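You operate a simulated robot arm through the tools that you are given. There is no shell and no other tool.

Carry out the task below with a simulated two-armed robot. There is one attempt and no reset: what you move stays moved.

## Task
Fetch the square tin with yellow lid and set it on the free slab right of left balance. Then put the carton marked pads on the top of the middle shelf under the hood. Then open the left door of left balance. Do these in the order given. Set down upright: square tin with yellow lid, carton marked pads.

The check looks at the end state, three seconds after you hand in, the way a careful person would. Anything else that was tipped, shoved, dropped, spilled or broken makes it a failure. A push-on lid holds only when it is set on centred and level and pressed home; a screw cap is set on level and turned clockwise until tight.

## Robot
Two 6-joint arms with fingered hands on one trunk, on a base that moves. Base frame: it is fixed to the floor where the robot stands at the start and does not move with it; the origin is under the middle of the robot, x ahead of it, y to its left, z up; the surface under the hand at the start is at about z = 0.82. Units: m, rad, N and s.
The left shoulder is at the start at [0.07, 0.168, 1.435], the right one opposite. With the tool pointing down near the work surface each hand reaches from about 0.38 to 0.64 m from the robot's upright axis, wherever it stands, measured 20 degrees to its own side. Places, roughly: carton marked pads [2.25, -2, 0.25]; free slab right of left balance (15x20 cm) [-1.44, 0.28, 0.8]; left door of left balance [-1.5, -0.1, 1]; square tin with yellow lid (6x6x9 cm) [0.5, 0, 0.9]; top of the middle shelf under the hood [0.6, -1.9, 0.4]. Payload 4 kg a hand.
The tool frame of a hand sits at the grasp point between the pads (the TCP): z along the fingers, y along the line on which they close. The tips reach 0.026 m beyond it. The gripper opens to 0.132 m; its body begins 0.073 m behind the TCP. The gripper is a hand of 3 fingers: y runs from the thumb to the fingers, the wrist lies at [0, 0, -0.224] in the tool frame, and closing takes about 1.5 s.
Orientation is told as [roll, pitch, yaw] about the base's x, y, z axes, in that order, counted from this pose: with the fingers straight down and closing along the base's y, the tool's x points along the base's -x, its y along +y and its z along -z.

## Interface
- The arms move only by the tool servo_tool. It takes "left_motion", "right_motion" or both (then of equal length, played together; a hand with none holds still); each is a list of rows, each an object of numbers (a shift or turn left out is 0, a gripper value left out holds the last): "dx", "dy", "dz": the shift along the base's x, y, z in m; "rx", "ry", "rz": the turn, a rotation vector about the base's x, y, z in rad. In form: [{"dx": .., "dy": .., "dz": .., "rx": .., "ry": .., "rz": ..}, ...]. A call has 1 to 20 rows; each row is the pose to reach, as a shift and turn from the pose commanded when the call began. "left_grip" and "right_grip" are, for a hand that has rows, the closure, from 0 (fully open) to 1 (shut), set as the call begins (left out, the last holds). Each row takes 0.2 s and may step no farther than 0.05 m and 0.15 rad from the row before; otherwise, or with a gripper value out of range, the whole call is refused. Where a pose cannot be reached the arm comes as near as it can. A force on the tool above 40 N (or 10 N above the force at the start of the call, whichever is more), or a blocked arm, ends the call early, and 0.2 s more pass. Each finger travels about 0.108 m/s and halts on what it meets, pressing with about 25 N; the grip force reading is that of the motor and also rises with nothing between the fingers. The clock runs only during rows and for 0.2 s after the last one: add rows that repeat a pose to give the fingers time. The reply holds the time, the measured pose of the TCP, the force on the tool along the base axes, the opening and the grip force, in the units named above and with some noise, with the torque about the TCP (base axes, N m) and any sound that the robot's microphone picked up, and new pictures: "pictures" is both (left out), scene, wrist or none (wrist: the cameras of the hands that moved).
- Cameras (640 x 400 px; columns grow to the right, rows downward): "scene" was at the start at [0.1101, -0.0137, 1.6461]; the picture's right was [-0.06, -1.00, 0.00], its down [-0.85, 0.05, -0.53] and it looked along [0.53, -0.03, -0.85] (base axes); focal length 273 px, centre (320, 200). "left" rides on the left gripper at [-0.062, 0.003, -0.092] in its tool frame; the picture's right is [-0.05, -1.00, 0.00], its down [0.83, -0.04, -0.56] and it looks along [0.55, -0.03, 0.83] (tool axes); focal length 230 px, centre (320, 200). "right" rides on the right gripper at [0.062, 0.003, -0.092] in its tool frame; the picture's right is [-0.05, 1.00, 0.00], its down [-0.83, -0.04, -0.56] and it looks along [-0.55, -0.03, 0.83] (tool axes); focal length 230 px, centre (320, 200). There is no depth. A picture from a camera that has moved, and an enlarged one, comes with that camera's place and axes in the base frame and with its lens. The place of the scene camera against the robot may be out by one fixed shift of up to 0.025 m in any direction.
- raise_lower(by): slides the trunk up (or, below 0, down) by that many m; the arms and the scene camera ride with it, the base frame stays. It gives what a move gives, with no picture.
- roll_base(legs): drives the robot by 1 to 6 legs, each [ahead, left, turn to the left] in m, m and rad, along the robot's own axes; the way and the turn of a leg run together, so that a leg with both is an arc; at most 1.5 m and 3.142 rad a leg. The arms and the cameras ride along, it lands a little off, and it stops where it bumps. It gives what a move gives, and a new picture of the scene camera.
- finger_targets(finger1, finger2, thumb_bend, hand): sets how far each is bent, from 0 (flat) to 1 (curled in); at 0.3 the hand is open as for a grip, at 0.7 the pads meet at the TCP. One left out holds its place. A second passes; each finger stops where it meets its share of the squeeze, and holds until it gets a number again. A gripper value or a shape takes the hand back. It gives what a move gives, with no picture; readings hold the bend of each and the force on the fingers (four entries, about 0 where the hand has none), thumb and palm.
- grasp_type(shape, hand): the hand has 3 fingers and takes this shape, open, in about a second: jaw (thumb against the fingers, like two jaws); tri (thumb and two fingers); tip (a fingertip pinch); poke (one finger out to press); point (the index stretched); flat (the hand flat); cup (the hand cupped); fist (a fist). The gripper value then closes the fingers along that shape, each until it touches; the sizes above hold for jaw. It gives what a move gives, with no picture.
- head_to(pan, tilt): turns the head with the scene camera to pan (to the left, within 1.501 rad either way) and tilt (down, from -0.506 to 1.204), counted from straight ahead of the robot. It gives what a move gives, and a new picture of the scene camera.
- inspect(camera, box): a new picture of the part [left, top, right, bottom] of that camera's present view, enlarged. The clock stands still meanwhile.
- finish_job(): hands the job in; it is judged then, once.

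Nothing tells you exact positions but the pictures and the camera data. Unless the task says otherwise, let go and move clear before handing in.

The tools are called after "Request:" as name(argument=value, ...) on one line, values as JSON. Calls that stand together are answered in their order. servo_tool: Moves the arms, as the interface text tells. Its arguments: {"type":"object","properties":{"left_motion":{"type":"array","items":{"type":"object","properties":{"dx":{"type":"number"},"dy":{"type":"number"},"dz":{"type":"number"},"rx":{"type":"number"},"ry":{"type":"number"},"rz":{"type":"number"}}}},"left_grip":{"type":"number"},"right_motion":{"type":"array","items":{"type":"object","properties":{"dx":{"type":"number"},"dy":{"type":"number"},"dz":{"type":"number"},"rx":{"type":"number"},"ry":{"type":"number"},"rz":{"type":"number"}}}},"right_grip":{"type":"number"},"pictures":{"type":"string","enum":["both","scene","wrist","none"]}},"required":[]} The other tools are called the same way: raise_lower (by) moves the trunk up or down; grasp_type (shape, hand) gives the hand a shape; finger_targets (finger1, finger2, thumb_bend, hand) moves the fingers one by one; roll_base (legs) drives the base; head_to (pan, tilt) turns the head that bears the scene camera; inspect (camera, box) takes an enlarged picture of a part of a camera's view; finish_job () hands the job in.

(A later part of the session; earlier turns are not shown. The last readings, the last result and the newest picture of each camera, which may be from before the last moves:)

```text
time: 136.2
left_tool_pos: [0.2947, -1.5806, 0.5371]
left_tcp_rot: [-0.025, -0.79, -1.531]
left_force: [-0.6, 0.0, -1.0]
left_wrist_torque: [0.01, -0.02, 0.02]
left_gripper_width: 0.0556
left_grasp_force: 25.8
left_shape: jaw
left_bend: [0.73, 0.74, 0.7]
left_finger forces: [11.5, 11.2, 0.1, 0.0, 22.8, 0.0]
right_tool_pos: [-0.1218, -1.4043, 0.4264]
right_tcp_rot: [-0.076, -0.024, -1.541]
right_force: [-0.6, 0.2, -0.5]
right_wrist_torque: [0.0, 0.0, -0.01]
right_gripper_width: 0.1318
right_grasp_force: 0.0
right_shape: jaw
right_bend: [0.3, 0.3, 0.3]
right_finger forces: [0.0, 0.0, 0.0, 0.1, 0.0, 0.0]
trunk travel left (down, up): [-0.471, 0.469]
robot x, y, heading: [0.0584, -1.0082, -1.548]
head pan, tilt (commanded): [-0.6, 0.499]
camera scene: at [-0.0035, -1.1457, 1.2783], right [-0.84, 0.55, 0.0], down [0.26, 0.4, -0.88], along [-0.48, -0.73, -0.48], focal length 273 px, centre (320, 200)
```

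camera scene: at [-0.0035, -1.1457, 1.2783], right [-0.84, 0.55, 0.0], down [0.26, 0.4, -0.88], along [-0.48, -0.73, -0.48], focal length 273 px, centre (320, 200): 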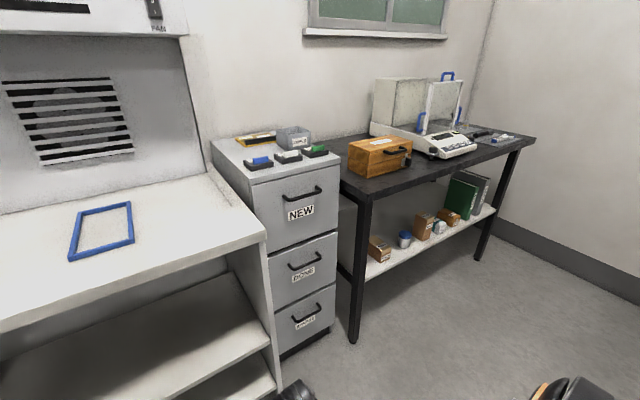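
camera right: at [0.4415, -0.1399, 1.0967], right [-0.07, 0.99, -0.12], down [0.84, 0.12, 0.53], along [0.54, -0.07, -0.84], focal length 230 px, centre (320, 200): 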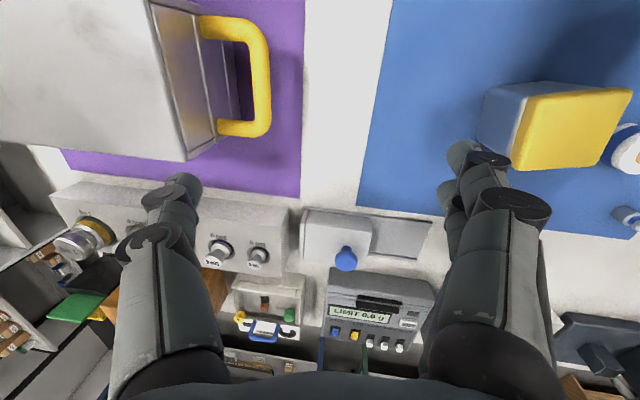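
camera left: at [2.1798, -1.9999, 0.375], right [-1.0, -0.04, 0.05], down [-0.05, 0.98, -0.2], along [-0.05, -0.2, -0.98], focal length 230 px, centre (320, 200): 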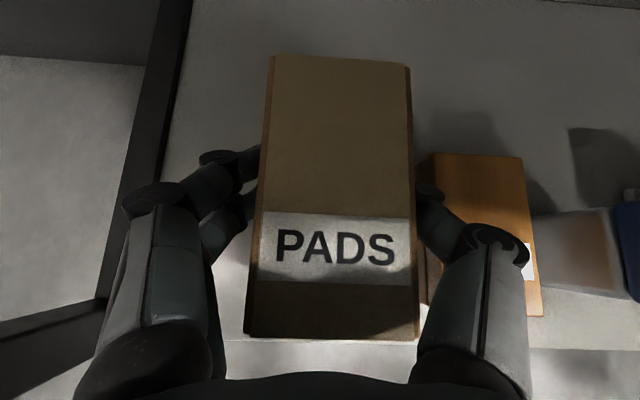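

I'm in front of the right half of the hood bench with the carton clear of its front edge. I'll sidestep a little more, square up and look at the shelf opening.

Request:
roll_base(legs=[[0, -0.11, -0.022]])

Request:
head_to(pan=0.25, tilt=0.75)

Request:
inspect(camera="left", box=[0, 0, 640, 400])

```text
time: 137.4
left_tool_pos: [0.1636, -1.5867, 0.5367]
left_tcp_rot: [-0.025, -0.79, -1.557]
left_force: [0.2, -0.2, -0.9]
left_wrist_torque: [0.0, -0.02, 0.03]
left_gripper_width: 0.0559
left_grasp_force: 25.1
left_shape: jaw
left_bend: [0.73, 0.74, 0.7]
left_finger forces: [11.5, 11.3, 0.0, 0.0, 22.7, 0.0]
right_tool_pos: [-0.2478, -1.3999, 0.4255]
right_tcp_rot: [-0.076, -0.024, -1.565]
right_force: [-0.5, -0.2, 0.1]
right_wrist_torque: [-0.03, 0.03, 0.01]
right_gripper_width: 0.1318
right_grasp_force: 0.1
right_shape: jaw
right_bend: [0.3, 0.3, 0.3]
right_finger forces: [0.0, 0.0, 0.0, 0.1, 0.0, 0.0]
trunk travel left (down, up): [-0.471, 0.469]
robot x, y, heading: [-0.0597, -1.0106, -1.578]
head pan, tilt (commanded): [-0.6, 0.499]
camera scene: at [-0.1225, -1.1453, 1.2782], right [-0.82, 0.57, 0.0], down [0.27, 0.39, -0.88], along [-0.5, -0.72, -0.48], focal length 273 px, centre (320, 200)
```

scene: 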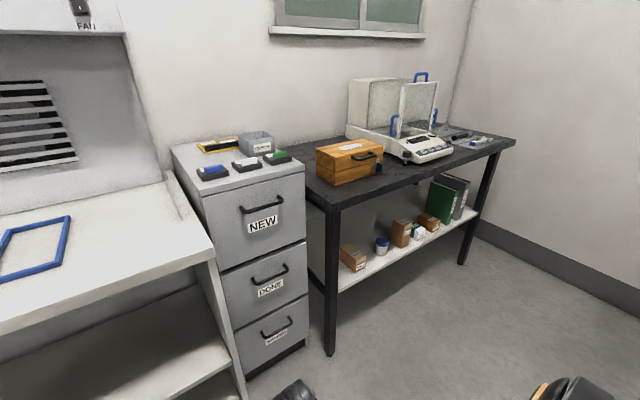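

```text
time: 138.6
left_tool_pos: [0.1644, -1.5878, 0.5363]
left_tcp_rot: [-0.027, -0.788, -1.556]
left_force: [-0.1, 0.2, -0.6]
left_wrist_torque: [-0.01, -0.01, -0.02]
left_gripper_width: 0.0557
left_grasp_force: 24.6
left_shape: jaw
left_bend: [0.73, 0.74, 0.7]
left_finger forces: [11.4, 11.3, 0.0, 0.1, 22.8, 0.0]
right_tool_pos: [-0.2474, -1.401, 0.4268]
right_tcp_rot: [-0.077, -0.025, -1.567]
right_force: [0.4, 0.1, 0.8]
right_wrist_torque: [-0.02, -0.02, -0.01]
right_gripper_width: 0.1321
right_grasp_force: 0.1
right_shape: jaw
right_bend: [0.3, 0.3, 0.3]
right_finger forces: [0.1, 0.1, 0.1, 0.0, 0.0, 0.0]
trunk travel left (down, up): [-0.471, 0.469]
robot x, y, heading: [-0.0601, -1.0081, -1.576]
head pan, tilt (commanded): [0.25, 0.75]
camera scene: at [-0.0494, -1.1509, 1.2563], right [-0.97, -0.24, 0.0], down [-0.16, 0.66, -0.73], along [0.18, -0.71, -0.68], focal length 273 px, centre (320, 200)
```

scene: 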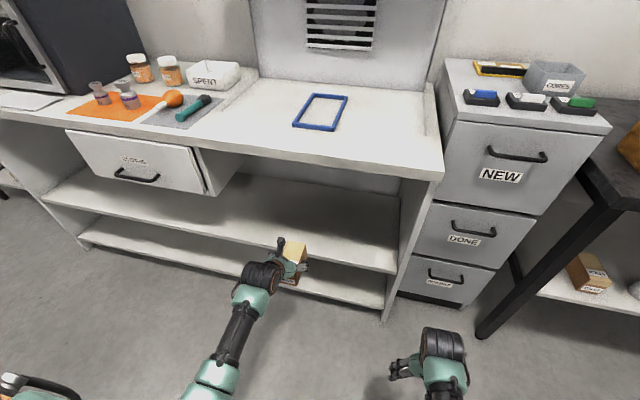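

```text
1.00 times, centred on (320, 200) of left (not enlarged: the box is as wide or as high as the picture)
camera zoom: at [0.1709, -1.5671, 0.6449], right [-1.0, -0.03, 0.05], down [-0.04, 0.98, -0.2], along [-0.05, -0.2, -0.98], focal length 230 px, centre (320, 200)
```

zoom: 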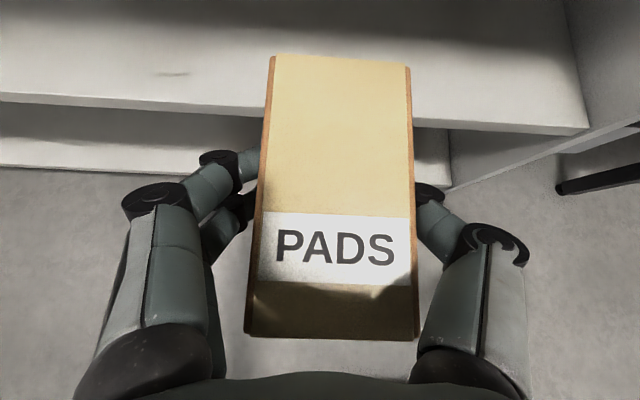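

The shelf opening in front of the carton is empty and the drawer is well to the left. I'll zoom in on the shelf edge and the carton to get the shelf height right.

Request:
inspect(camera="left", box=[0, 20, 320, 220])

Request:
inspect(camera="scene", box=[200, 180, 420, 320])

```text
2.00 times, centred on (160, 120) of left
camera zoom: at [0.1709, -1.5671, 0.6449], right [-1.0, -0.03, 0.05], down [-0.04, 0.98, -0.2], along [-0.05, -0.2, -0.98], focal length 460 px, centre (640, 360)
```

zoom: 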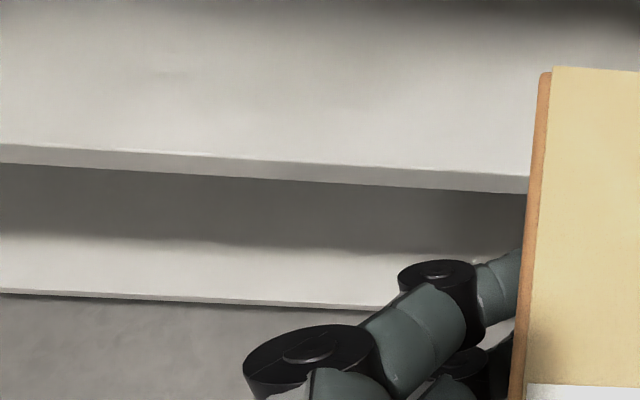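

```text
2.86 times, centred on (310, 250) of scene
camera zoom: at [-0.0494, -1.1509, 1.2563], right [-0.97, -0.24, 0.0], down [-0.16, 0.66, -0.73], along [0.18, -0.71, -0.68], focal length 780 px, centre (349, 57)
```

zoom: 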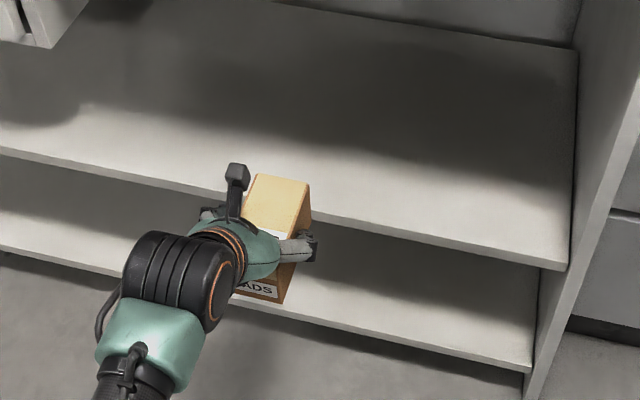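

The shelf is empty here and the drawer's right side is near x≈0.49, well clear. I'll drive ahead 14 cm with the carton about 5 cm above the shelf level.

Request:
roll_base(legs=[[0.14, 0, 0.005]])

Request:
inspect(camera="left", box=[0, 0, 640, 400])

```text
time: 139.9
left_tool_pos: [0.1673, -1.724, 0.5362]
left_tcp_rot: [-0.026, -0.789, -1.55]
left_force: [0.5, 0.3, -1.5]
left_wrist_torque: [0.01, 0.0, -0.02]
left_gripper_width: 0.0558
left_grasp_force: 25.3
left_shape: jaw
left_bend: [0.73, 0.74, 0.7]
left_finger forces: [11.5, 11.4, 0.0, 0.0, 22.7, 0.0]
right_tool_pos: [-0.244, -1.539, 0.4258]
right_tcp_rot: [-0.077, -0.024, -1.56]
right_force: [-0.6, -0.6, -0.3]
right_wrist_torque: [0.02, 0.0, -0.01]
right_gripper_width: 0.132
right_grasp_force: 0.0
right_shape: jaw
right_bend: [0.3, 0.3, 0.3]
right_finger forces: [0.1, 0.0, 0.1, 0.0, 0.0, 0.1]
trunk travel left (down, up): [-0.471, 0.469]
robot x, y, heading: [-0.0606, -1.1483, -1.567]
head pan, tilt (commanded): [0.25, 0.75]
camera scene: at [-0.0489, -1.29, 1.2562], right [-0.97, -0.25, 0.0], down [-0.17, 0.66, -0.73], along [0.18, -0.71, -0.68], focal length 273 px, centre (320, 200)
```

scene: 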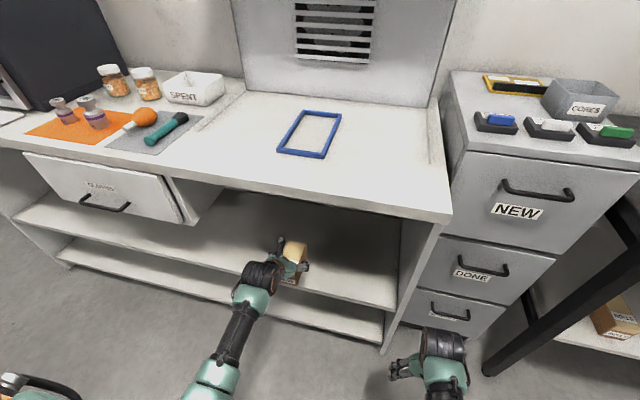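

```text
1.00 times, centred on (320, 200) of left (not enlarged: the box is as wide or as high as the picture)
camera zoom: at [0.1739, -1.7042, 0.6442], right [-1.0, -0.04, 0.05], down [-0.05, 0.98, -0.2], along [-0.05, -0.2, -0.98], focal length 230 px, centre (320, 200)
```

zoom: 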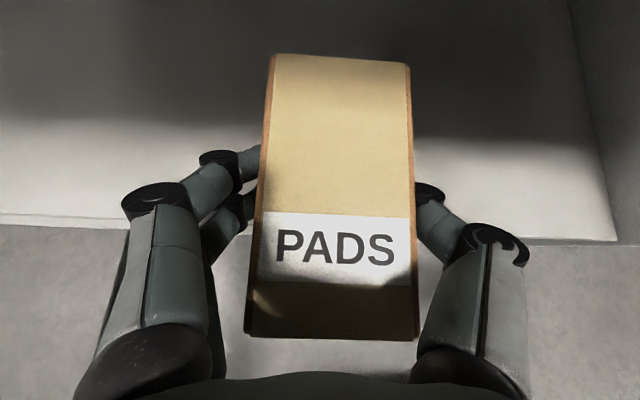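

The wrist views give the shelf front at y≈-1.725 and its top at z≈0.402. I'll reach in to y≈-1.845 at this height and then lower to just above the shelf.

Request:
servo_tool(left_motion=[{"dy": -0.03}, {"dy": -0.06}, {"dy": -0.09}, {"dy": -0.12}, {"dy": -0.122, "dz": -0.02}, {"dy": -0.122, "dz": -0.04}, {"dy": -0.122, "dz": -0.052}, {"dy": -0.122, "dz": -0.052}])

```text
time: 141.7
left_tool_pos: [0.1666, -1.8473, 0.4852]
left_tcp_rot: [-0.026, -0.789, -1.549]
left_force: [0.2, -0.3, -1.1]
left_wrist_torque: [0.0, 0.03, -0.03]
left_gripper_width: 0.0557
left_grasp_force: 24.8
left_shape: jaw
left_bend: [0.73, 0.74, 0.7]
left_finger forces: [11.4, 11.2, 0.0, 0.0, 22.8, 0.0]
right_tool_pos: [-0.2461, -1.539, 0.4264]
right_tcp_rot: [-0.077, -0.023, -1.56]
right_force: [-0.1, 0.2, 0.4]
right_wrist_torque: [0.03, -0.02, -0.01]
right_gripper_width: 0.1318
right_grasp_force: 0.1
right_shape: jaw
right_bend: [0.3, 0.3, 0.3]
right_finger forces: [0.1, 0.0, 0.0, 0.1, 0.0, 0.1]
trunk travel left (down, up): [-0.471, 0.469]
robot x, y, heading: [-0.0643, -1.1459, -1.568]
head pan, tilt (commanded): [0.25, 0.75]
camera scene: at [-0.0489, -1.2888, 1.2563], right [-0.97, -0.25, 0.0], down [-0.17, 0.66, -0.73], along [0.18, -0.71, -0.68], focal length 273 px, centre (320, 200)
camera left: at [0.172, -1.8269, 0.593], right [-1.0, -0.04, 0.05], down [-0.05, 0.98, -0.2], along [-0.05, -0.2, -0.98], focal length 230 px, centre (320, 200)
```

scene: 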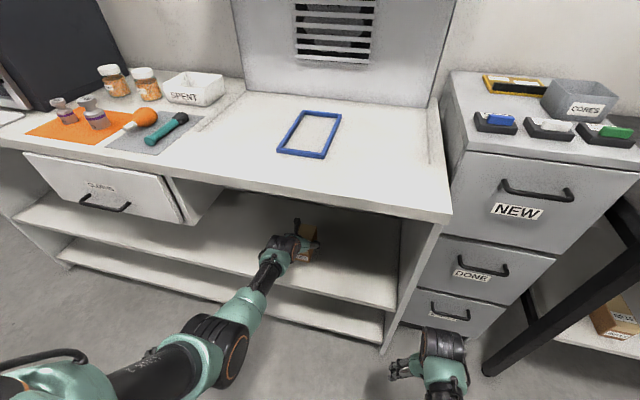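
left: 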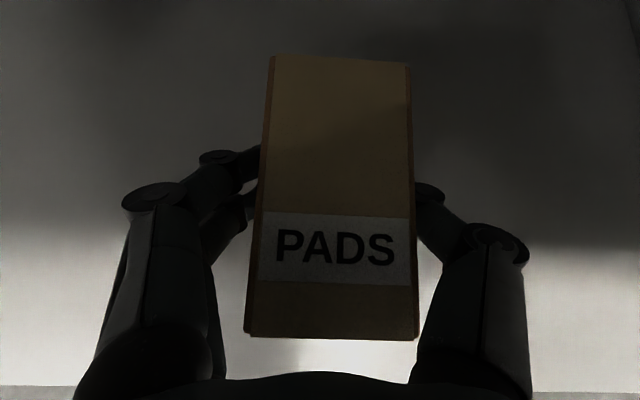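

The carton is inside over the middle shelf. I'll lower it slowly in small steps until the force shows contact.

Request:
servo_tool(left_motion=[{"dz": -0.004}, {"dz": -0.008}, {"dz": -0.01}, {"dz": -0.01}], pictures="none")

Request:
servo_tool(left_motion=[{"dz": -0.002}, {"dz": -0.003}, {"dz": -0.003}], pictures="none")

```text
time: 142.7
left_tool_pos: [0.1682, -1.8468, 0.473]
left_tcp_rot: [-0.026, -0.788, -1.549]
left_force: [-0.2, -0.3, -1.3]
left_wrist_torque: [-0.03, -0.02, 0.0]
left_gripper_width: 0.0559
left_grasp_force: 24.2
left_shape: jaw
left_bend: [0.73, 0.74, 0.7]
left_finger forces: [11.5, 11.3, 0.0, 0.0, 22.7, 0.0]
right_tool_pos: [-0.2461, -1.5378, 0.4268]
right_tcp_rot: [-0.076, -0.024, -1.558]
right_force: [0.6, 0.4, 0.7]
right_wrist_torque: [-0.02, -0.03, 0.0]
right_gripper_width: 0.1319
right_grasp_force: 0.0
right_shape: jaw
right_bend: [0.3, 0.3, 0.3]
right_finger forces: [0.0, 0.0, 0.1, 0.1, 0.0, 0.1]
trunk travel left (down, up): [-0.471, 0.469]
robot x, y, heading: [-0.0624, -1.147, -1.572]
head pan, tilt (commanded): [0.25, 0.75]
```

```text
time: 143.5
left_tool_pos: [0.1689, -1.8461, 0.4728]
left_tcp_rot: [-0.025, -0.789, -1.55]
left_force: [0.7, -0.9, -1.6]
left_wrist_torque: [0.01, -0.02, 0.0]
left_gripper_width: 0.0555
left_grasp_force: 25.1
left_shape: jaw
left_bend: [0.73, 0.74, 0.7]
left_finger forces: [11.5, 11.3, 0.1, 0.1, 22.8, 0.1]
right_tool_pos: [-0.2445, -1.5392, 0.4263]
right_tcp_rot: [-0.077, -0.025, -1.561]
right_force: [0.2, 0.5, 0.2]
right_wrist_torque: [-0.02, -0.01, 0.01]
right_gripper_width: 0.1318
right_grasp_force: 0.0
right_shape: jaw
right_bend: [0.3, 0.3, 0.3]
right_finger forces: [0.0, 0.0, 0.0, 0.0, 0.1, 0.0]
trunk travel left (down, up): [-0.471, 0.469]
robot x, y, heading: [-0.0578, -1.15, -1.572]
head pan, tilt (commanded): [0.25, 0.75]
```

Request:
servo_tool(left_motion=[{"dz": -0.002}, {"dz": -0.004}, {"dz": -0.004}], pictures="none")

Request:
servo_tool(left_motion=[{"dz": -0.002}, {"dz": -0.002}], pictures="none")

```text
time: 144.3
left_tool_pos: [0.1687, -1.8465, 0.4681]
left_tcp_rot: [-0.026, -0.788, -1.55]
left_force: [0.4, -0.2, -1.2]
left_wrist_torque: [-0.01, -0.03, -0.01]
left_gripper_width: 0.0555
left_grasp_force: 24.8
left_shape: jaw
left_bend: [0.73, 0.74, 0.7]
left_finger forces: [11.3, 11.2, 0.0, 0.0, 22.8, 0.0]
right_tool_pos: [-0.2453, -1.5389, 0.427]
right_tcp_rot: [-0.077, -0.024, -1.561]
right_force: [-0.7, -0.1, 0.1]
right_wrist_torque: [-0.02, 0.0, 0.0]
right_gripper_width: 0.1319
right_grasp_force: 0.0
right_shape: jaw
right_bend: [0.3, 0.3, 0.3]
right_finger forces: [0.0, 0.1, 0.0, 0.1, 0.0, 0.1]
trunk travel left (down, up): [-0.471, 0.469]
robot x, y, heading: [-0.0602, -1.1502, -1.57]
head pan, tilt (commanded): [0.25, 0.75]
```

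```text
time: 144.9
left_tool_pos: [0.1675, -1.8465, 0.4652]
left_tcp_rot: [-0.026, -0.79, -1.549]
left_force: [-0.3, 0.2, -0.8]
left_wrist_torque: [-0.03, -0.03, -0.02]
left_gripper_width: 0.0559
left_grasp_force: 24.7
left_shape: jaw
left_bend: [0.73, 0.74, 0.7]
left_finger forces: [11.5, 11.2, 0.0, 0.1, 22.9, 0.1]
right_tool_pos: [-0.2445, -1.5385, 0.4268]
right_tcp_rot: [-0.077, -0.024, -1.56]
right_force: [-0.4, 0.6, 0.2]
right_wrist_torque: [0.0, -0.01, 0.0]
right_gripper_width: 0.1318
right_grasp_force: 0.0
right_shape: jaw
right_bend: [0.3, 0.3, 0.3]
right_finger forces: [0.1, 0.0, 0.0, 0.1, 0.0, 0.0]
trunk travel left (down, up): [-0.471, 0.469]
robot x, y, heading: [-0.0632, -1.1444, -1.57]
head pan, tilt (commanded): [0.25, 0.75]
```

There's still no contact at z 0.465, so I'll continue in 2–3 mm steps.

Request:
servo_tool(left_motion=[{"dz": -0.003}, {"dz": -0.003}], pictures="none")

Request:
servo_tool(left_motion=[{"dz": -0.002}, {"dz": -0.002}], pictures="none")

```text
time: 145.5
left_tool_pos: [0.1665, -1.847, 0.4614]
left_tcp_rot: [-0.026, -0.787, -1.55]
left_force: [-0.3, 0.5, -0.8]
left_wrist_torque: [0.02, -0.02, 0.0]
left_gripper_width: 0.0558
left_grasp_force: 25.2
left_shape: jaw
left_bend: [0.73, 0.74, 0.7]
left_finger forces: [11.5, 11.1, 0.0, 0.0, 22.8, 0.1]
right_tool_pos: [-0.2451, -1.5377, 0.4269]
right_tcp_rot: [-0.076, -0.023, -1.559]
right_force: [0.4, -0.6, 0.5]
right_wrist_torque: [0.0, -0.02, -0.03]
right_gripper_width: 0.132
right_grasp_force: 0.1
right_shape: jaw
right_bend: [0.3, 0.3, 0.3]
right_finger forces: [0.0, 0.0, 0.0, 0.0, 0.0, 0.0]
trunk travel left (down, up): [-0.471, 0.469]
robot x, y, heading: [-0.0591, -1.148, -1.572]
head pan, tilt (commanded): [0.25, 0.75]
```

```text
time: 146.1
left_tool_pos: [0.1668, -1.8474, 0.4587]
left_tcp_rot: [-0.027, -0.789, -1.549]
left_force: [-0.1, -0.2, -1.4]
left_wrist_torque: [0.02, 0.02, 0.0]
left_gripper_width: 0.0557
left_grasp_force: 25.4
left_shape: jaw
left_bend: [0.73, 0.74, 0.7]
left_finger forces: [11.5, 11.1, 0.0, 0.1, 22.8, 0.0]
right_tool_pos: [-0.2451, -1.5388, 0.4262]
right_tcp_rot: [-0.077, -0.023, -1.56]
right_force: [0.2, -0.1, 0.7]
right_wrist_torque: [0.03, -0.01, 0.01]
right_gripper_width: 0.1321
right_grasp_force: 0.0
right_shape: jaw
right_bend: [0.3, 0.3, 0.3]
right_finger forces: [0.0, 0.0, 0.2, 0.0, 0.1, 0.1]
trunk travel left (down, up): [-0.471, 0.469]
robot x, y, heading: [-0.0613, -1.1477, -1.571]
head pan, tilt (commanded): [0.25, 0.75]
```

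Request:
servo_tool(left_motion=[{"dz": -0.002}, {"dz": -0.003}, {"dz": -0.003}], pictures="none")

Request:
servo_tool(left_motion=[{"dz": -0.002}, {"dz": -0.003}, {"dz": -0.003}], pictures="none")

```text
time: 146.9
left_tool_pos: [0.1674, -1.847, 0.4563]
left_tcp_rot: [-0.026, -0.788, -1.55]
left_force: [-0.7, 0.2, -1.0]
left_wrist_torque: [0.01, -0.01, 0.0]
left_gripper_width: 0.056
left_grasp_force: 25.0
left_shape: jaw
left_bend: [0.73, 0.74, 0.7]
left_finger forces: [11.6, 11.2, 0.0, 0.0, 22.8, 0.0]
right_tool_pos: [-0.2452, -1.5385, 0.4266]
right_tcp_rot: [-0.076, -0.024, -1.561]
right_force: [0.1, 0.2, -0.5]
right_wrist_torque: [0.01, -0.01, 0.03]
right_gripper_width: 0.1317
right_grasp_force: 0.0
right_shape: jaw
right_bend: [0.3, 0.3, 0.3]
right_finger forces: [0.0, 0.0, 0.1, 0.1, 0.0, 0.1]
trunk travel left (down, up): [-0.471, 0.469]
robot x, y, heading: [-0.0604, -1.1525, -1.572]
head pan, tilt (commanded): [0.25, 0.75]
```

```text
time: 147.7
left_tool_pos: [0.1689, -1.8455, 0.455]
left_tcp_rot: [-0.027, -0.79, -1.551]
left_force: [-0.9, -0.6, -0.4]
left_wrist_torque: [-0.02, 0.0, -0.02]
left_gripper_width: 0.0557
left_grasp_force: 24.9
left_shape: jaw
left_bend: [0.73, 0.74, 0.7]
left_finger forces: [11.5, 11.1, 0.0, 0.0, 22.9, 0.0]
right_tool_pos: [-0.2445, -1.5396, 0.4268]
right_tcp_rot: [-0.077, -0.024, -1.561]
right_force: [-0.1, -0.5, -0.4]
right_wrist_torque: [0.01, 0.02, -0.02]
right_gripper_width: 0.1318
right_grasp_force: 0.1
right_shape: jaw
right_bend: [0.3, 0.3, 0.3]
right_finger forces: [0.0, 0.1, 0.0, 0.0, 0.0, 0.0]
trunk travel left (down, up): [-0.471, 0.469]
robot x, y, heading: [-0.0596, -1.1505, -1.57]
head pan, tilt (commanded): [0.25, 0.75]
```

Request:
inspect(camera="scene", box=[240, 190, 380, 310])

Request:
inspect(camera="left", box=[180, 40, 500, 360])

```text
3.33 times, centred on (310, 250) of scene
camera zoom: at [-0.0489, -1.2888, 1.2563], right [-0.97, -0.25, 0.0], down [-0.17, 0.66, -0.73], along [0.18, -0.71, -0.68], focal length 910 px, centre (353, 33)
```

zoom: 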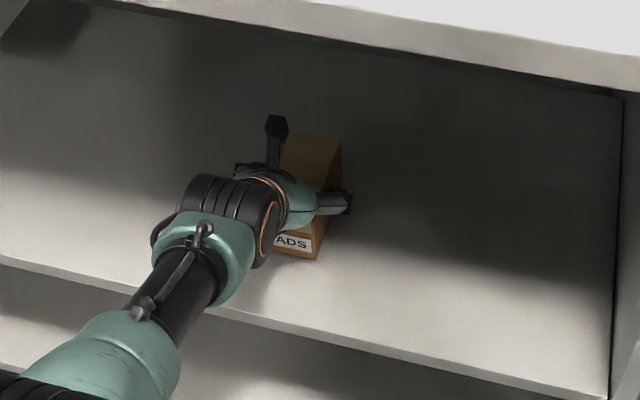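

```text
1.25 times, centred on (340, 200) of left
camera zoom: at [0.1744, -1.8257, 0.5625], right [-1.0, -0.04, 0.05], down [-0.05, 0.98, -0.2], along [-0.05, -0.2, -0.98], focal length 288 px, centre (295, 200)
```

zoom: 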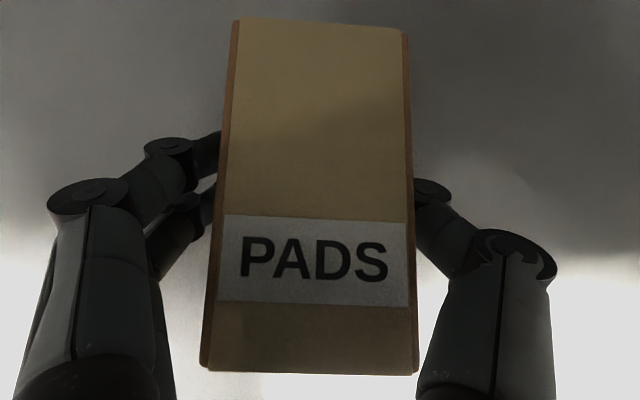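

The carton is close to the shelf but not touching yet. I'm continuing down in small steps.

Request:
servo_tool(left_motion=[{"dz": -0.002}, {"dz": -0.003}, {"dz": -0.003}], pictures="none")

Request:
servo_tool(left_motion=[{"dz": -0.002}, {"dz": -0.003}, {"dz": -0.003}], pictures="none")

```text
time: 148.5
left_tool_pos: [0.1678, -1.847, 0.4505]
left_tcp_rot: [-0.027, -0.787, -1.55]
left_force: [-0.1, 0.6, -1.9]
left_wrist_torque: [-0.02, -0.03, 0.03]
left_gripper_width: 0.0555
left_grasp_force: 25.3
left_shape: jaw
left_bend: [0.73, 0.74, 0.7]
left_finger forces: [11.4, 11.2, 0.0, 0.0, 22.8, 0.0]
right_tool_pos: [-0.2455, -1.5394, 0.4263]
right_tcp_rot: [-0.076, -0.026, -1.56]
right_force: [0.1, 0.2, -0.7]
right_wrist_torque: [0.02, 0.03, -0.03]
right_gripper_width: 0.1318
right_grasp_force: 0.1
right_shape: jaw
right_bend: [0.3, 0.3, 0.3]
right_finger forces: [0.0, 0.0, 0.0, 0.0, 0.1, 0.1]
trunk travel left (down, up): [-0.471, 0.469]
robot x, y, heading: [-0.0638, -1.1491, -1.57]
head pan, tilt (commanded): [0.25, 0.75]
```

```text
time: 149.3
left_tool_pos: [0.1675, -1.8473, 0.4472]
left_tcp_rot: [-0.026, -0.789, -1.55]
left_force: [-0.6, 0.5, -1.3]
left_wrist_torque: [0.0, -0.04, -0.03]
left_gripper_width: 0.0557
left_grasp_force: 24.9
left_shape: jaw
left_bend: [0.73, 0.74, 0.7]
left_finger forces: [11.5, 11.2, 0.1, 0.0, 22.8, 0.0]
right_tool_pos: [-0.2451, -1.5389, 0.425]
right_tcp_rot: [-0.076, -0.024, -1.56]
right_force: [-0.3, -0.5, 0.6]
right_wrist_torque: [0.0, -0.02, 0.03]
right_gripper_width: 0.1317
right_grasp_force: 0.2
right_shape: jaw
right_bend: [0.3, 0.3, 0.3]
right_finger forces: [0.1, 0.0, 0.0, 0.0, 0.0, 0.0]
trunk travel left (down, up): [-0.471, 0.469]
robot x, y, heading: [-0.0613, -1.1514, -1.57]
head pan, tilt (commanded): [0.25, 0.75]
```

Request:
servo_tool(left_motion=[{"dz": -0.003}, {"dz": -0.004}, {"dz": -0.004}], pictures="none")

Request:
servo_tool(left_motion=[{"dz": -0.002}, {"dz": -0.003}, {"dz": -0.003}], pictures="wrist")

```text
time: 150.1
left_tool_pos: [0.168, -1.846, 0.4456]
left_tcp_rot: [-0.023, -0.791, -1.551]
left_force: [0.5, 2.0, 3.9]
left_wrist_torque: [0.0, 0.01, 0.01]
left_gripper_width: 0.0556
left_grasp_force: 25.1
left_shape: jaw
left_bend: [0.74, 0.74, 0.7]
left_finger forces: [11.7, 11.8, 0.1, 0.0, 23.2, 0.1]
right_tool_pos: [-0.2452, -1.538, 0.426]
right_tcp_rot: [-0.077, -0.027, -1.56]
right_force: [0.0, -0.7, 0.3]
right_wrist_torque: [0.02, 0.03, -0.01]
right_gripper_width: 0.1319
right_grasp_force: 0.1
right_shape: jaw
right_bend: [0.3, 0.3, 0.3]
right_finger forces: [0.1, 0.0, 0.1, 0.0, 0.1, 0.0]
trunk travel left (down, up): [-0.471, 0.469]
robot x, y, heading: [-0.0625, -1.1507, -1.572]
head pan, tilt (commanded): [0.25, 0.75]
```

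```text
time: 150.9
left_tool_pos: [0.1676, -1.847, 0.4443]
left_tcp_rot: [-0.023, -0.794, -1.551]
left_force: [1.3, 3.6, 15.6]
left_wrist_torque: [-0.17, 0.03, -0.02]
left_gripper_width: 0.0557
left_grasp_force: 24.9
left_shape: jaw
left_bend: [0.74, 0.74, 0.7]
left_finger forces: [13.3, 13.4, 0.0, 0.0, 24.6, 0.0]
right_tool_pos: [-0.245, -1.5381, 0.4269]
right_tcp_rot: [-0.076, -0.028, -1.56]
right_force: [0.7, -0.3, 0.8]
right_wrist_torque: [-0.01, -0.02, 0.01]
right_gripper_width: 0.132
right_grasp_force: 0.0
right_shape: jaw
right_bend: [0.3, 0.3, 0.3]
right_finger forces: [0.0, 0.0, 0.0, 0.0, 0.1, 0.0]
trunk travel left (down, up): [-0.471, 0.469]
robot x, y, heading: [-0.0631, -1.1493, -1.569]
head pan, tilt (commanded): [0.25, 0.75]
camera left: at [0.1733, -1.8259, 0.5535], right [-1.0, -0.04, 0.05], down [-0.05, 0.98, -0.2], along [-0.04, -0.21, -0.98], focal length 230 px, centre (320, 200)
```

left: 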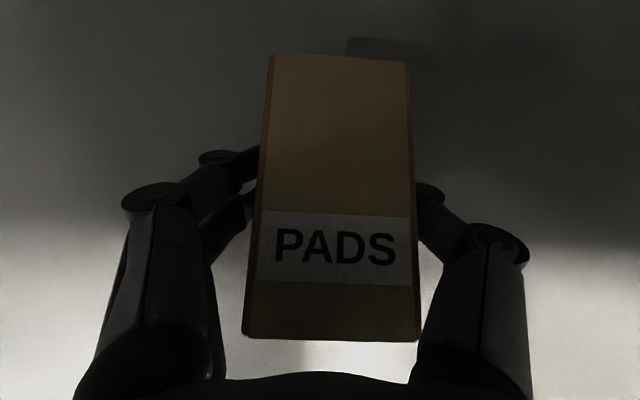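

Contact is clear at 15 N, so the carton is seated on the shelf. I'll ease off 2 mm and open the hand.

Request:
servo_tool(left_motion=[{"dz": 0.002}, {"dz": 0.002}], pictures="none")

Request:
servo_tool(left_motion=[{}, {}, {}, {}, {}], left_grip=0.25, pictures="wrist")

```text
time: 151.5
left_tool_pos: [0.1674, -1.8465, 0.4458]
left_tcp_rot: [-0.023, -0.791, -1.549]
left_force: [2.0, 1.3, 12.1]
left_wrist_torque: [-0.14, -0.01, 0.04]
left_gripper_width: 0.056
left_grasp_force: 24.7
left_shape: jaw
left_bend: [0.74, 0.74, 0.7]
left_finger forces: [13.2, 13.4, 0.1, 0.0, 24.5, 0.0]
right_tool_pos: [-0.2452, -1.5396, 0.4273]
right_tcp_rot: [-0.076, -0.029, -1.56]
right_force: [-0.2, -0.5, 0.1]
right_wrist_torque: [-0.04, 0.0, 0.01]
right_gripper_width: 0.1319
right_grasp_force: 0.2
right_shape: jaw
right_bend: [0.3, 0.3, 0.3]
right_finger forces: [0.1, 0.0, 0.0, 0.1, 0.1, 0.0]
trunk travel left (down, up): [-0.471, 0.469]
robot x, y, heading: [-0.0611, -1.1495, -1.572]
head pan, tilt (commanded): [0.25, 0.75]
```

```text
time: 152.7
left_tool_pos: [0.1671, -1.8459, 0.4443]
left_tcp_rot: [-0.026, -0.788, -1.548]
left_force: [-0.3, -0.1, 0.1]
left_wrist_torque: [0.0, -0.03, 0.01]
left_gripper_width: 0.0988
left_grasp_force: 0.1
left_shape: jaw
left_bend: [0.64, 0.64, 0.6]
left_finger forces: [0.0, 0.2, 0.1, 0.0, 0.0, 0.0]
right_tool_pos: [-0.2456, -1.5389, 0.4256]
right_tcp_rot: [-0.076, -0.026, -1.557]
right_force: [-1.1, -0.4, 0.6]
right_wrist_torque: [0.02, 0.0, -0.03]
right_gripper_width: 0.1319
right_grasp_force: 0.1
right_shape: jaw
right_bend: [0.3, 0.3, 0.3]
right_finger forces: [0.0, 0.1, 0.0, 0.0, 0.0, 0.0]
trunk travel left (down, up): [-0.471, 0.469]
robot x, y, heading: [-0.0609, -1.1461, -1.57]
head pan, tilt (commanded): [0.25, 0.75]
camera left: at [0.1734, -1.8264, 0.5518], right [-1.0, -0.04, 0.05], down [-0.05, 0.98, -0.2], along [-0.05, -0.2, -0.98], focal length 230 px, centre (320, 200)
```

left: 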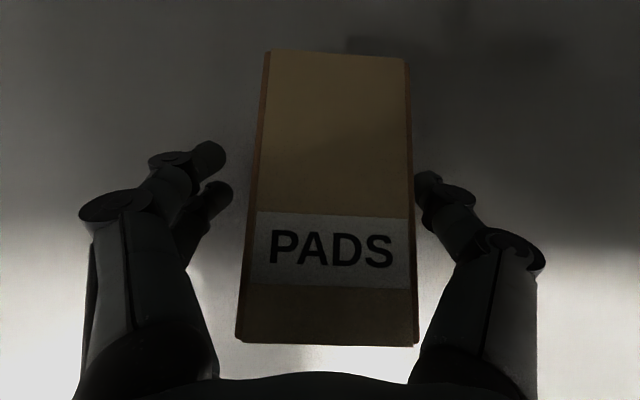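

The carton stands free on the shelf. I'll lift the hand straight up and then draw it back out.

Request:
servo_tool(left_motion=[{"dz": 0.015}, {"dz": 0.035}, {"dz": 0.06}, {"dz": 0.08}, {"dz": 0.085, "dy": 0.04}, {"dz": 0.085, "dy": 0.08}, {"dz": 0.085, "dy": 0.12}, {"dz": 0.085, "dy": 0.16}, {"dz": 0.085, "dy": 0.2}, {"dz": 0.085, "dy": 0.2}])

```text
time: 154.9
left_tool_pos: [0.1665, -1.6449, 0.5296]
left_tcp_rot: [-0.024, -0.788, -1.551]
left_force: [-0.8, 0.5, 0.1]
left_wrist_torque: [-0.03, -0.01, -0.01]
left_gripper_width: 0.0986
left_grasp_force: 0.0
left_shape: jaw
left_bend: [0.64, 0.64, 0.6]
left_finger forces: [0.0, 0.1, 0.0, 0.0, 0.1, 0.0]
right_tool_pos: [-0.2453, -1.538, 0.4256]
right_tcp_rot: [-0.078, -0.026, -1.562]
right_force: [0.3, 0.9, -0.3]
right_wrist_torque: [0.01, 0.03, 0.0]
right_gripper_width: 0.132
right_grasp_force: 0.1
right_shape: jaw
right_bend: [0.3, 0.3, 0.3]
right_finger forces: [0.0, 0.0, 0.0, 0.0, 0.0, 0.0]
trunk travel left (down, up): [-0.471, 0.469]
robot x, y, heading: [-0.0626, -1.1485, -1.567]
head pan, tilt (commanded): [0.25, 0.75]
camera scene: at [-0.0489, -1.289, 1.2563], right [-0.97, -0.25, 0.0], down [-0.17, 0.66, -0.73], along [0.18, -0.71, -0.68], focal length 273 px, centre (320, 200)
camera left: at [0.1723, -1.6237, 0.6373], right [-1.0, -0.04, 0.05], down [-0.05, 0.98, -0.2], along [-0.05, -0.2, -0.98], focal length 230 px, centre (320, 200)
```

scene: 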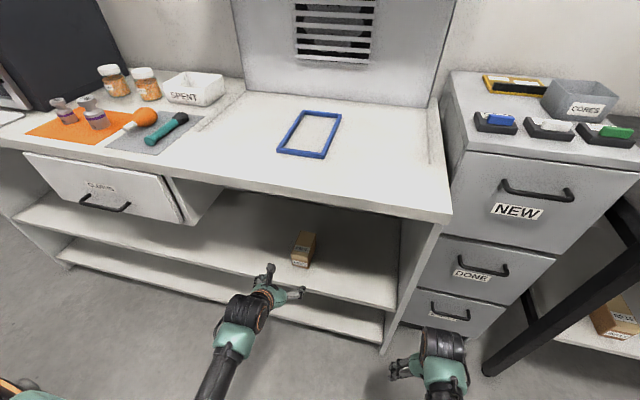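
left: 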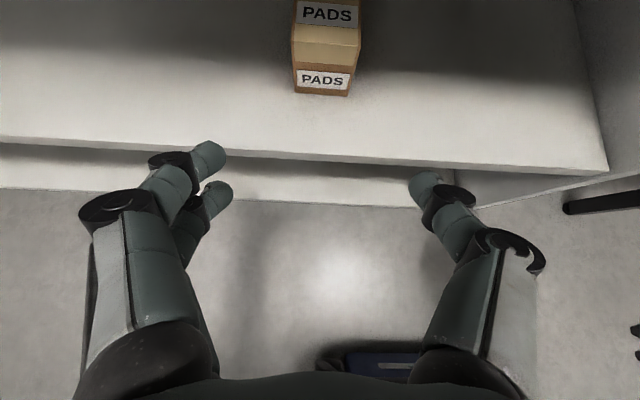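

PADS stands upright on the middle shelf, so the second part is done. For the balance door I'll back off a little, raise the trunk and bring both hands to a high, neutral carrying pose.

Request:
roll_base(legs=[[-0.17, 0, 0]])

Request:
raise_lower(by=0.41)

Request:
servo_tool(left_motion=[{"rx": 0.13, "dz": 0.01}, {"rx": 0.26, "dz": 0.02}, {"rx": 0.39, "dz": 0.03}, {"rx": 0.52, "dz": 0.04}, {"rx": 0.65, "dz": 0.05, "dy": -0.02}, {"rx": 0.788, "dz": 0.07, "dy": -0.04}, {"rx": 0.788, "dz": 0.1, "dy": -0.06}, {"rx": 0.788, "dz": 0.1, "dy": -0.06}], right_motion=[{"dy": -0.03, "dz": 0.02}, {"dy": -0.06, "dz": 0.05}, {"dy": -0.09, "dz": 0.08}, {"dy": -0.12, "dz": 0.11}, {"dy": -0.15, "dz": 0.14, "rx": 0.03}, {"dy": -0.17, "dz": 0.17, "rx": 0.06}, {"dy": -0.18, "dz": 0.19, "rx": 0.075}, {"dy": -0.18, "dz": 0.2, "rx": 0.075}], left_grip=0, pictures="scene")

```text
time: 156.3
left_tool_pos: [0.1675, -1.4752, 0.5305]
left_tcp_rot: [-0.025, -0.79, -1.548]
left_force: [1.1, -0.3, 0.6]
left_wrist_torque: [0.02, 0.01, 0.01]
left_gripper_width: 0.0986
left_grasp_force: 0.1
left_shape: jaw
left_bend: [0.64, 0.64, 0.6]
left_finger forces: [0.0, 0.0, 0.1, 0.1, 0.0, 0.0]
right_tool_pos: [-0.2467, -1.3713, 0.4266]
right_tcp_rot: [-0.076, -0.024, -1.558]
right_force: [-0.6, 0.0, 0.1]
right_wrist_torque: [-0.03, 0.01, 0.01]
right_gripper_width: 0.1321
right_grasp_force: 0.0
right_shape: jaw
right_bend: [0.3, 0.3, 0.3]
right_finger forces: [0.0, 0.1, 0.0, 0.0, 0.0, 0.0]
trunk travel left (down, up): [-0.471, 0.469]
robot x, y, heading: [-0.0601, -0.9817, -1.566]
head pan, tilt (commanded): [0.25, 0.75]
camera scene: at [-0.049, -1.1197, 1.2565], right [-0.97, -0.25, 0.0], down [-0.17, 0.66, -0.73], along [0.18, -0.71, -0.68], focal length 273 px, centre (320, 200)
```

scene: 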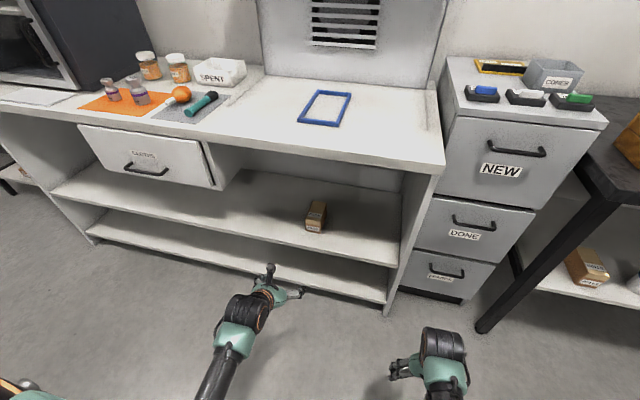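

```text
refused: 0.41 is not a number from -0.4 to 0.4
```

```text
time: 158.1
left_tool_pos: [0.1681, -1.5334, 0.6306]
left_tcp_rot: [-0.011, -0.001, -1.556]
left_force: [0.0, -0.3, -1.6]
left_wrist_torque: [0.0, 0.01, 0.04]
left_gripper_width: 0.1319
left_grasp_force: 0.1
left_shape: jaw
left_bend: [0.3, 0.3, 0.3]
left_finger forces: [0.0, 0.0, 0.0, 0.1, 0.0, 0.0]
right_tool_pos: [-0.2462, -1.5509, 0.6282]
right_tcp_rot: [-0.076, 0.05, -1.56]
right_force: [-0.5, 0.1, 0.1]
right_wrist_torque: [-0.01, -0.02, 0.0]
right_gripper_width: 0.132
right_grasp_force: 0.1
right_shape: jaw
right_bend: [0.3, 0.3, 0.3]
right_finger forces: [0.0, 0.0, 0.1, 0.1, 0.0, 0.0]
trunk travel left (down, up): [-0.471, 0.469]
robot x, y, heading: [-0.0649, -0.9817, -1.57]
head pan, tilt (commanded): [0.25, 0.75]
camera scene: at [-0.0489, -1.1208, 1.2563], right [-0.97, -0.25, 0.0], down [-0.17, 0.66, -0.73], along [0.18, -0.71, -0.68], focal length 273 px, centre (320, 200)
```

scene: 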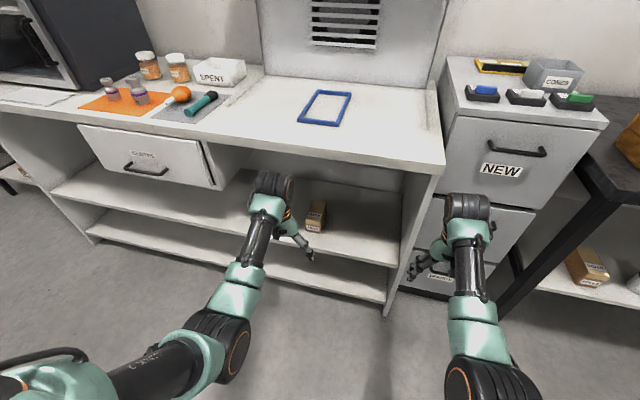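

Request:
raise_lower(by=0.4)

Request:
servo_tool(right_motion=[{"rx": -0.025, "ry": -0.04}, {"rx": -0.05, "ry": -0.076}, {"rx": -0.05, "ry": -0.076}], pictures="none")

Request:
roll_base(legs=[[0, 0, -1.571]])

```text
time: 161.9
left_tool_pos: [0.1698, -1.5321, 1.0292]
left_tcp_rot: [-0.01, -0.002, -1.554]
left_force: [0.1, -0.2, -0.8]
left_wrist_torque: [-0.03, -0.03, 0.02]
left_gripper_width: 0.1317
left_grasp_force: 0.1
left_shape: jaw
left_bend: [0.3, 0.3, 0.3]
left_finger forces: [0.0, 0.1, 0.1, 0.0, 0.0, 0.1]
right_tool_pos: [-0.2457, -1.551, 1.0277]
right_tcp_rot: [-0.077, 0.05, -1.56]
right_force: [0.0, 0.2, 0.1]
right_wrist_torque: [-0.03, 0.01, 0.0]
right_gripper_width: 0.1317
right_grasp_force: 0.1
right_shape: jaw
right_bend: [0.3, 0.3, 0.3]
right_finger forces: [0.1, 0.0, 0.0, 0.0, 0.0, 0.0]
trunk travel left (down, up): [-0.871, 0.069]
robot x, y, heading: [-0.0635, -0.9811, -1.572]
head pan, tilt (commanded): [0.25, 0.75]
```

```text
time: 162.8
left_tool_pos: [0.1675, -1.5328, 1.0288]
left_tcp_rot: [-0.011, -0.001, -1.555]
left_force: [0.2, 0.2, 0.4]
left_wrist_torque: [0.0, -0.02, 0.03]
left_gripper_width: 0.132
left_grasp_force: 0.0
left_shape: jaw
left_bend: [0.3, 0.3, 0.3]
left_finger forces: [0.1, 0.0, 0.0, 0.1, 0.0, 0.1]
right_tool_pos: [-0.2458, -1.5519, 1.0265]
right_tcp_rot: [-0.002, -0.003, -1.557]
right_force: [-0.2, 0.8, -0.3]
right_wrist_torque: [-0.03, 0.03, 0.0]
right_gripper_width: 0.1318
right_grasp_force: 0.0
right_shape: jaw
right_bend: [0.3, 0.3, 0.3]
right_finger forces: [0.0, 0.0, 0.1, 0.0, 0.0, 0.0]
trunk travel left (down, up): [-0.871, 0.069]
robot x, y, heading: [-0.0603, -0.9808, -1.57]
head pan, tilt (commanded): [0.25, 0.75]
```

```text
time: 166.9
left_tool_pos: [-0.6023, -1.2335, 1.0282]
left_tcp_rot: [-0.011, 0.0, -3.081]
left_force: [-1.0, -0.9, 0.7]
left_wrist_torque: [0.01, 0.0, 0.0]
left_gripper_width: 0.1319
left_grasp_force: 0.0
left_shape: jaw
left_bend: [0.3, 0.3, 0.3]
left_finger forces: [0.1, 0.1, 0.0, 0.1, 0.0, 0.0]
right_tool_pos: [-0.638, -0.822, 1.028]
right_tcp_rot: [-0.001, -0.003, -3.082]
right_force: [0.2, 0.4, 0.0]
right_wrist_torque: [0.01, 0.01, 0.0]
right_gripper_width: 0.1319
right_grasp_force: 0.2
right_shape: jaw
right_bend: [0.3, 0.3, 0.3]
right_finger forces: [0.0, 0.1, 0.0, 0.0, 0.1, 0.0]
trunk travel left (down, up): [-0.871, 0.069]
robot x, y, heading: [-0.0599, -0.9781, -3.095]
head pan, tilt (commanded): [0.25, 0.75]
camera scene: at [-0.1992, -1.0173, 1.6563], right [-0.29, 0.96, 0.0], down [0.65, 0.2, -0.73], along [-0.7, -0.21, -0.68], focal length 273 px, centre (320, 200)
```

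scene: 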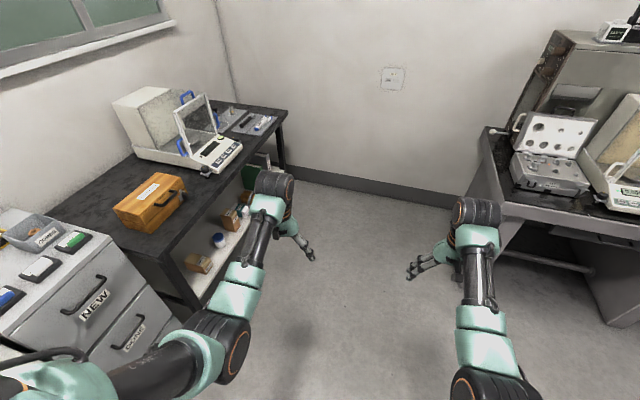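

The way ahead is clear. I'll square up, drive forward a little and sidestep right until I face the left balance.

Request:
roll_base(legs=[[0, 0, -0.047], [0.42, 0, 0], [0, -0.68, 0]])

Request:
head_to(pan=0, tilt=0.6)

Request:
inspect(camera="scene", box=[240, 140, 460, 280])

```text
time: 173.3
left_tool_pos: [-1.0245, -0.5018, 1.028]
left_tcp_rot: [-0.01, 0.001, -3.137]
left_force: [0.5, -0.9, -0.1]
left_wrist_torque: [-0.02, 0.0, -0.01]
left_gripper_width: 0.132
left_grasp_force: 0.1
left_shape: jaw
left_bend: [0.3, 0.3, 0.3]
left_finger forces: [0.1, 0.0, 0.1, 0.0, 0.1, 0.1]
right_tool_pos: [-1.0366, -0.0878, 1.027]
right_tcp_rot: [-0.002, -0.001, -3.14]
right_force: [0.1, 0.3, -0.8]
right_wrist_torque: [-0.02, 0.01, 0.02]
right_gripper_width: 0.1321
right_grasp_force: 0.0
right_shape: jaw
right_bend: [0.3, 0.3, 0.3]
right_finger forces: [0.0, 0.0, 0.1, 0.1, 0.0, 0.0]
trunk travel left (down, up): [-0.871, 0.069]
robot x, y, heading: [-0.4706, -0.2781, 3.127]
head pan, tilt (commanded): [0.25, 0.75]
camera scene: at [-0.6091, -0.309, 1.6563], right [-0.24, 0.97, 0.0], down [0.66, 0.16, -0.73], along [-0.71, -0.17, -0.68], focal length 273 px, centre (320, 200)
```

scene: 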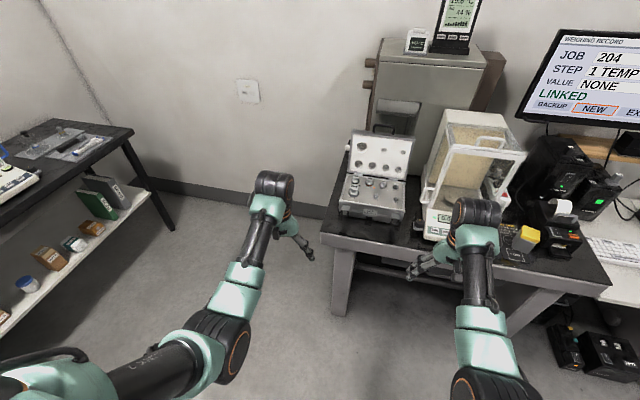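

```text
time: 174.1
left_tool_pos: [-1.0238, -0.5007, 1.0284]
left_tcp_rot: [-0.009, -0.001, -3.138]
left_force: [-0.2, 0.3, -0.6]
left_wrist_torque: [-0.02, 0.03, 0.0]
left_gripper_width: 0.1316
left_grasp_force: 0.0
left_shape: jaw
left_bend: [0.3, 0.3, 0.3]
left_finger forces: [0.1, 0.1, 0.0, 0.1, 0.0, 0.0]
right_tool_pos: [-1.037, -0.087, 1.0273]
right_tcp_rot: [-0.003, -0.002, -3.14]
right_force: [0.3, -0.3, -0.6]
right_wrist_torque: [-0.01, -0.01, -0.03]
right_gripper_width: 0.132
right_grasp_force: 0.0
right_shape: jaw
right_bend: [0.3, 0.3, 0.3]
right_finger forces: [0.0, 0.0, 0.0, 0.0, 0.1, 0.1]
trunk travel left (down, up): [-0.871, 0.069]
robot x, y, heading: [-0.4691, -0.2777, 3.131]
head pan, tilt (commanded): [0.0, 0.6]
camera scene: at [-0.6169, -0.2868, 1.6692], right [0.01, 1.0, 0.0], down [0.57, -0.01, -0.82], along [-0.82, 0.01, -0.57], focal length 273 px, centre (320, 200)
```

scene: 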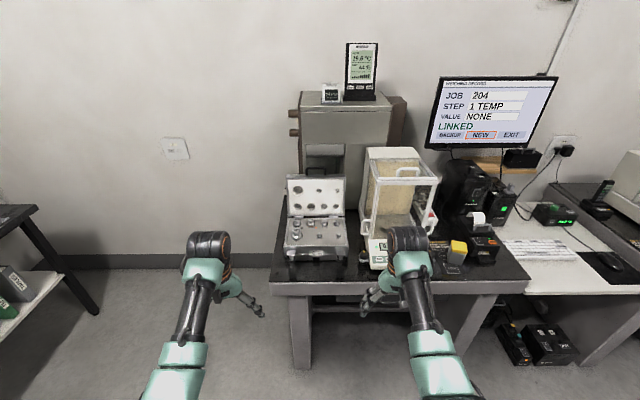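

```text
2.86 times, centred on (350, 210) of scene
camera zoom: at [-0.6169, -0.2868, 1.6692], right [0.01, 1.0, 0.0], down [0.57, -0.01, -0.82], along [-0.82, 0.01, -0.57], focal length 780 px, centre (234, 171)
```

zoom: 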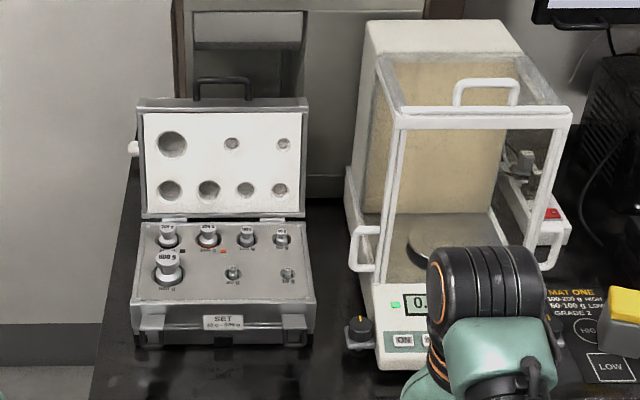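

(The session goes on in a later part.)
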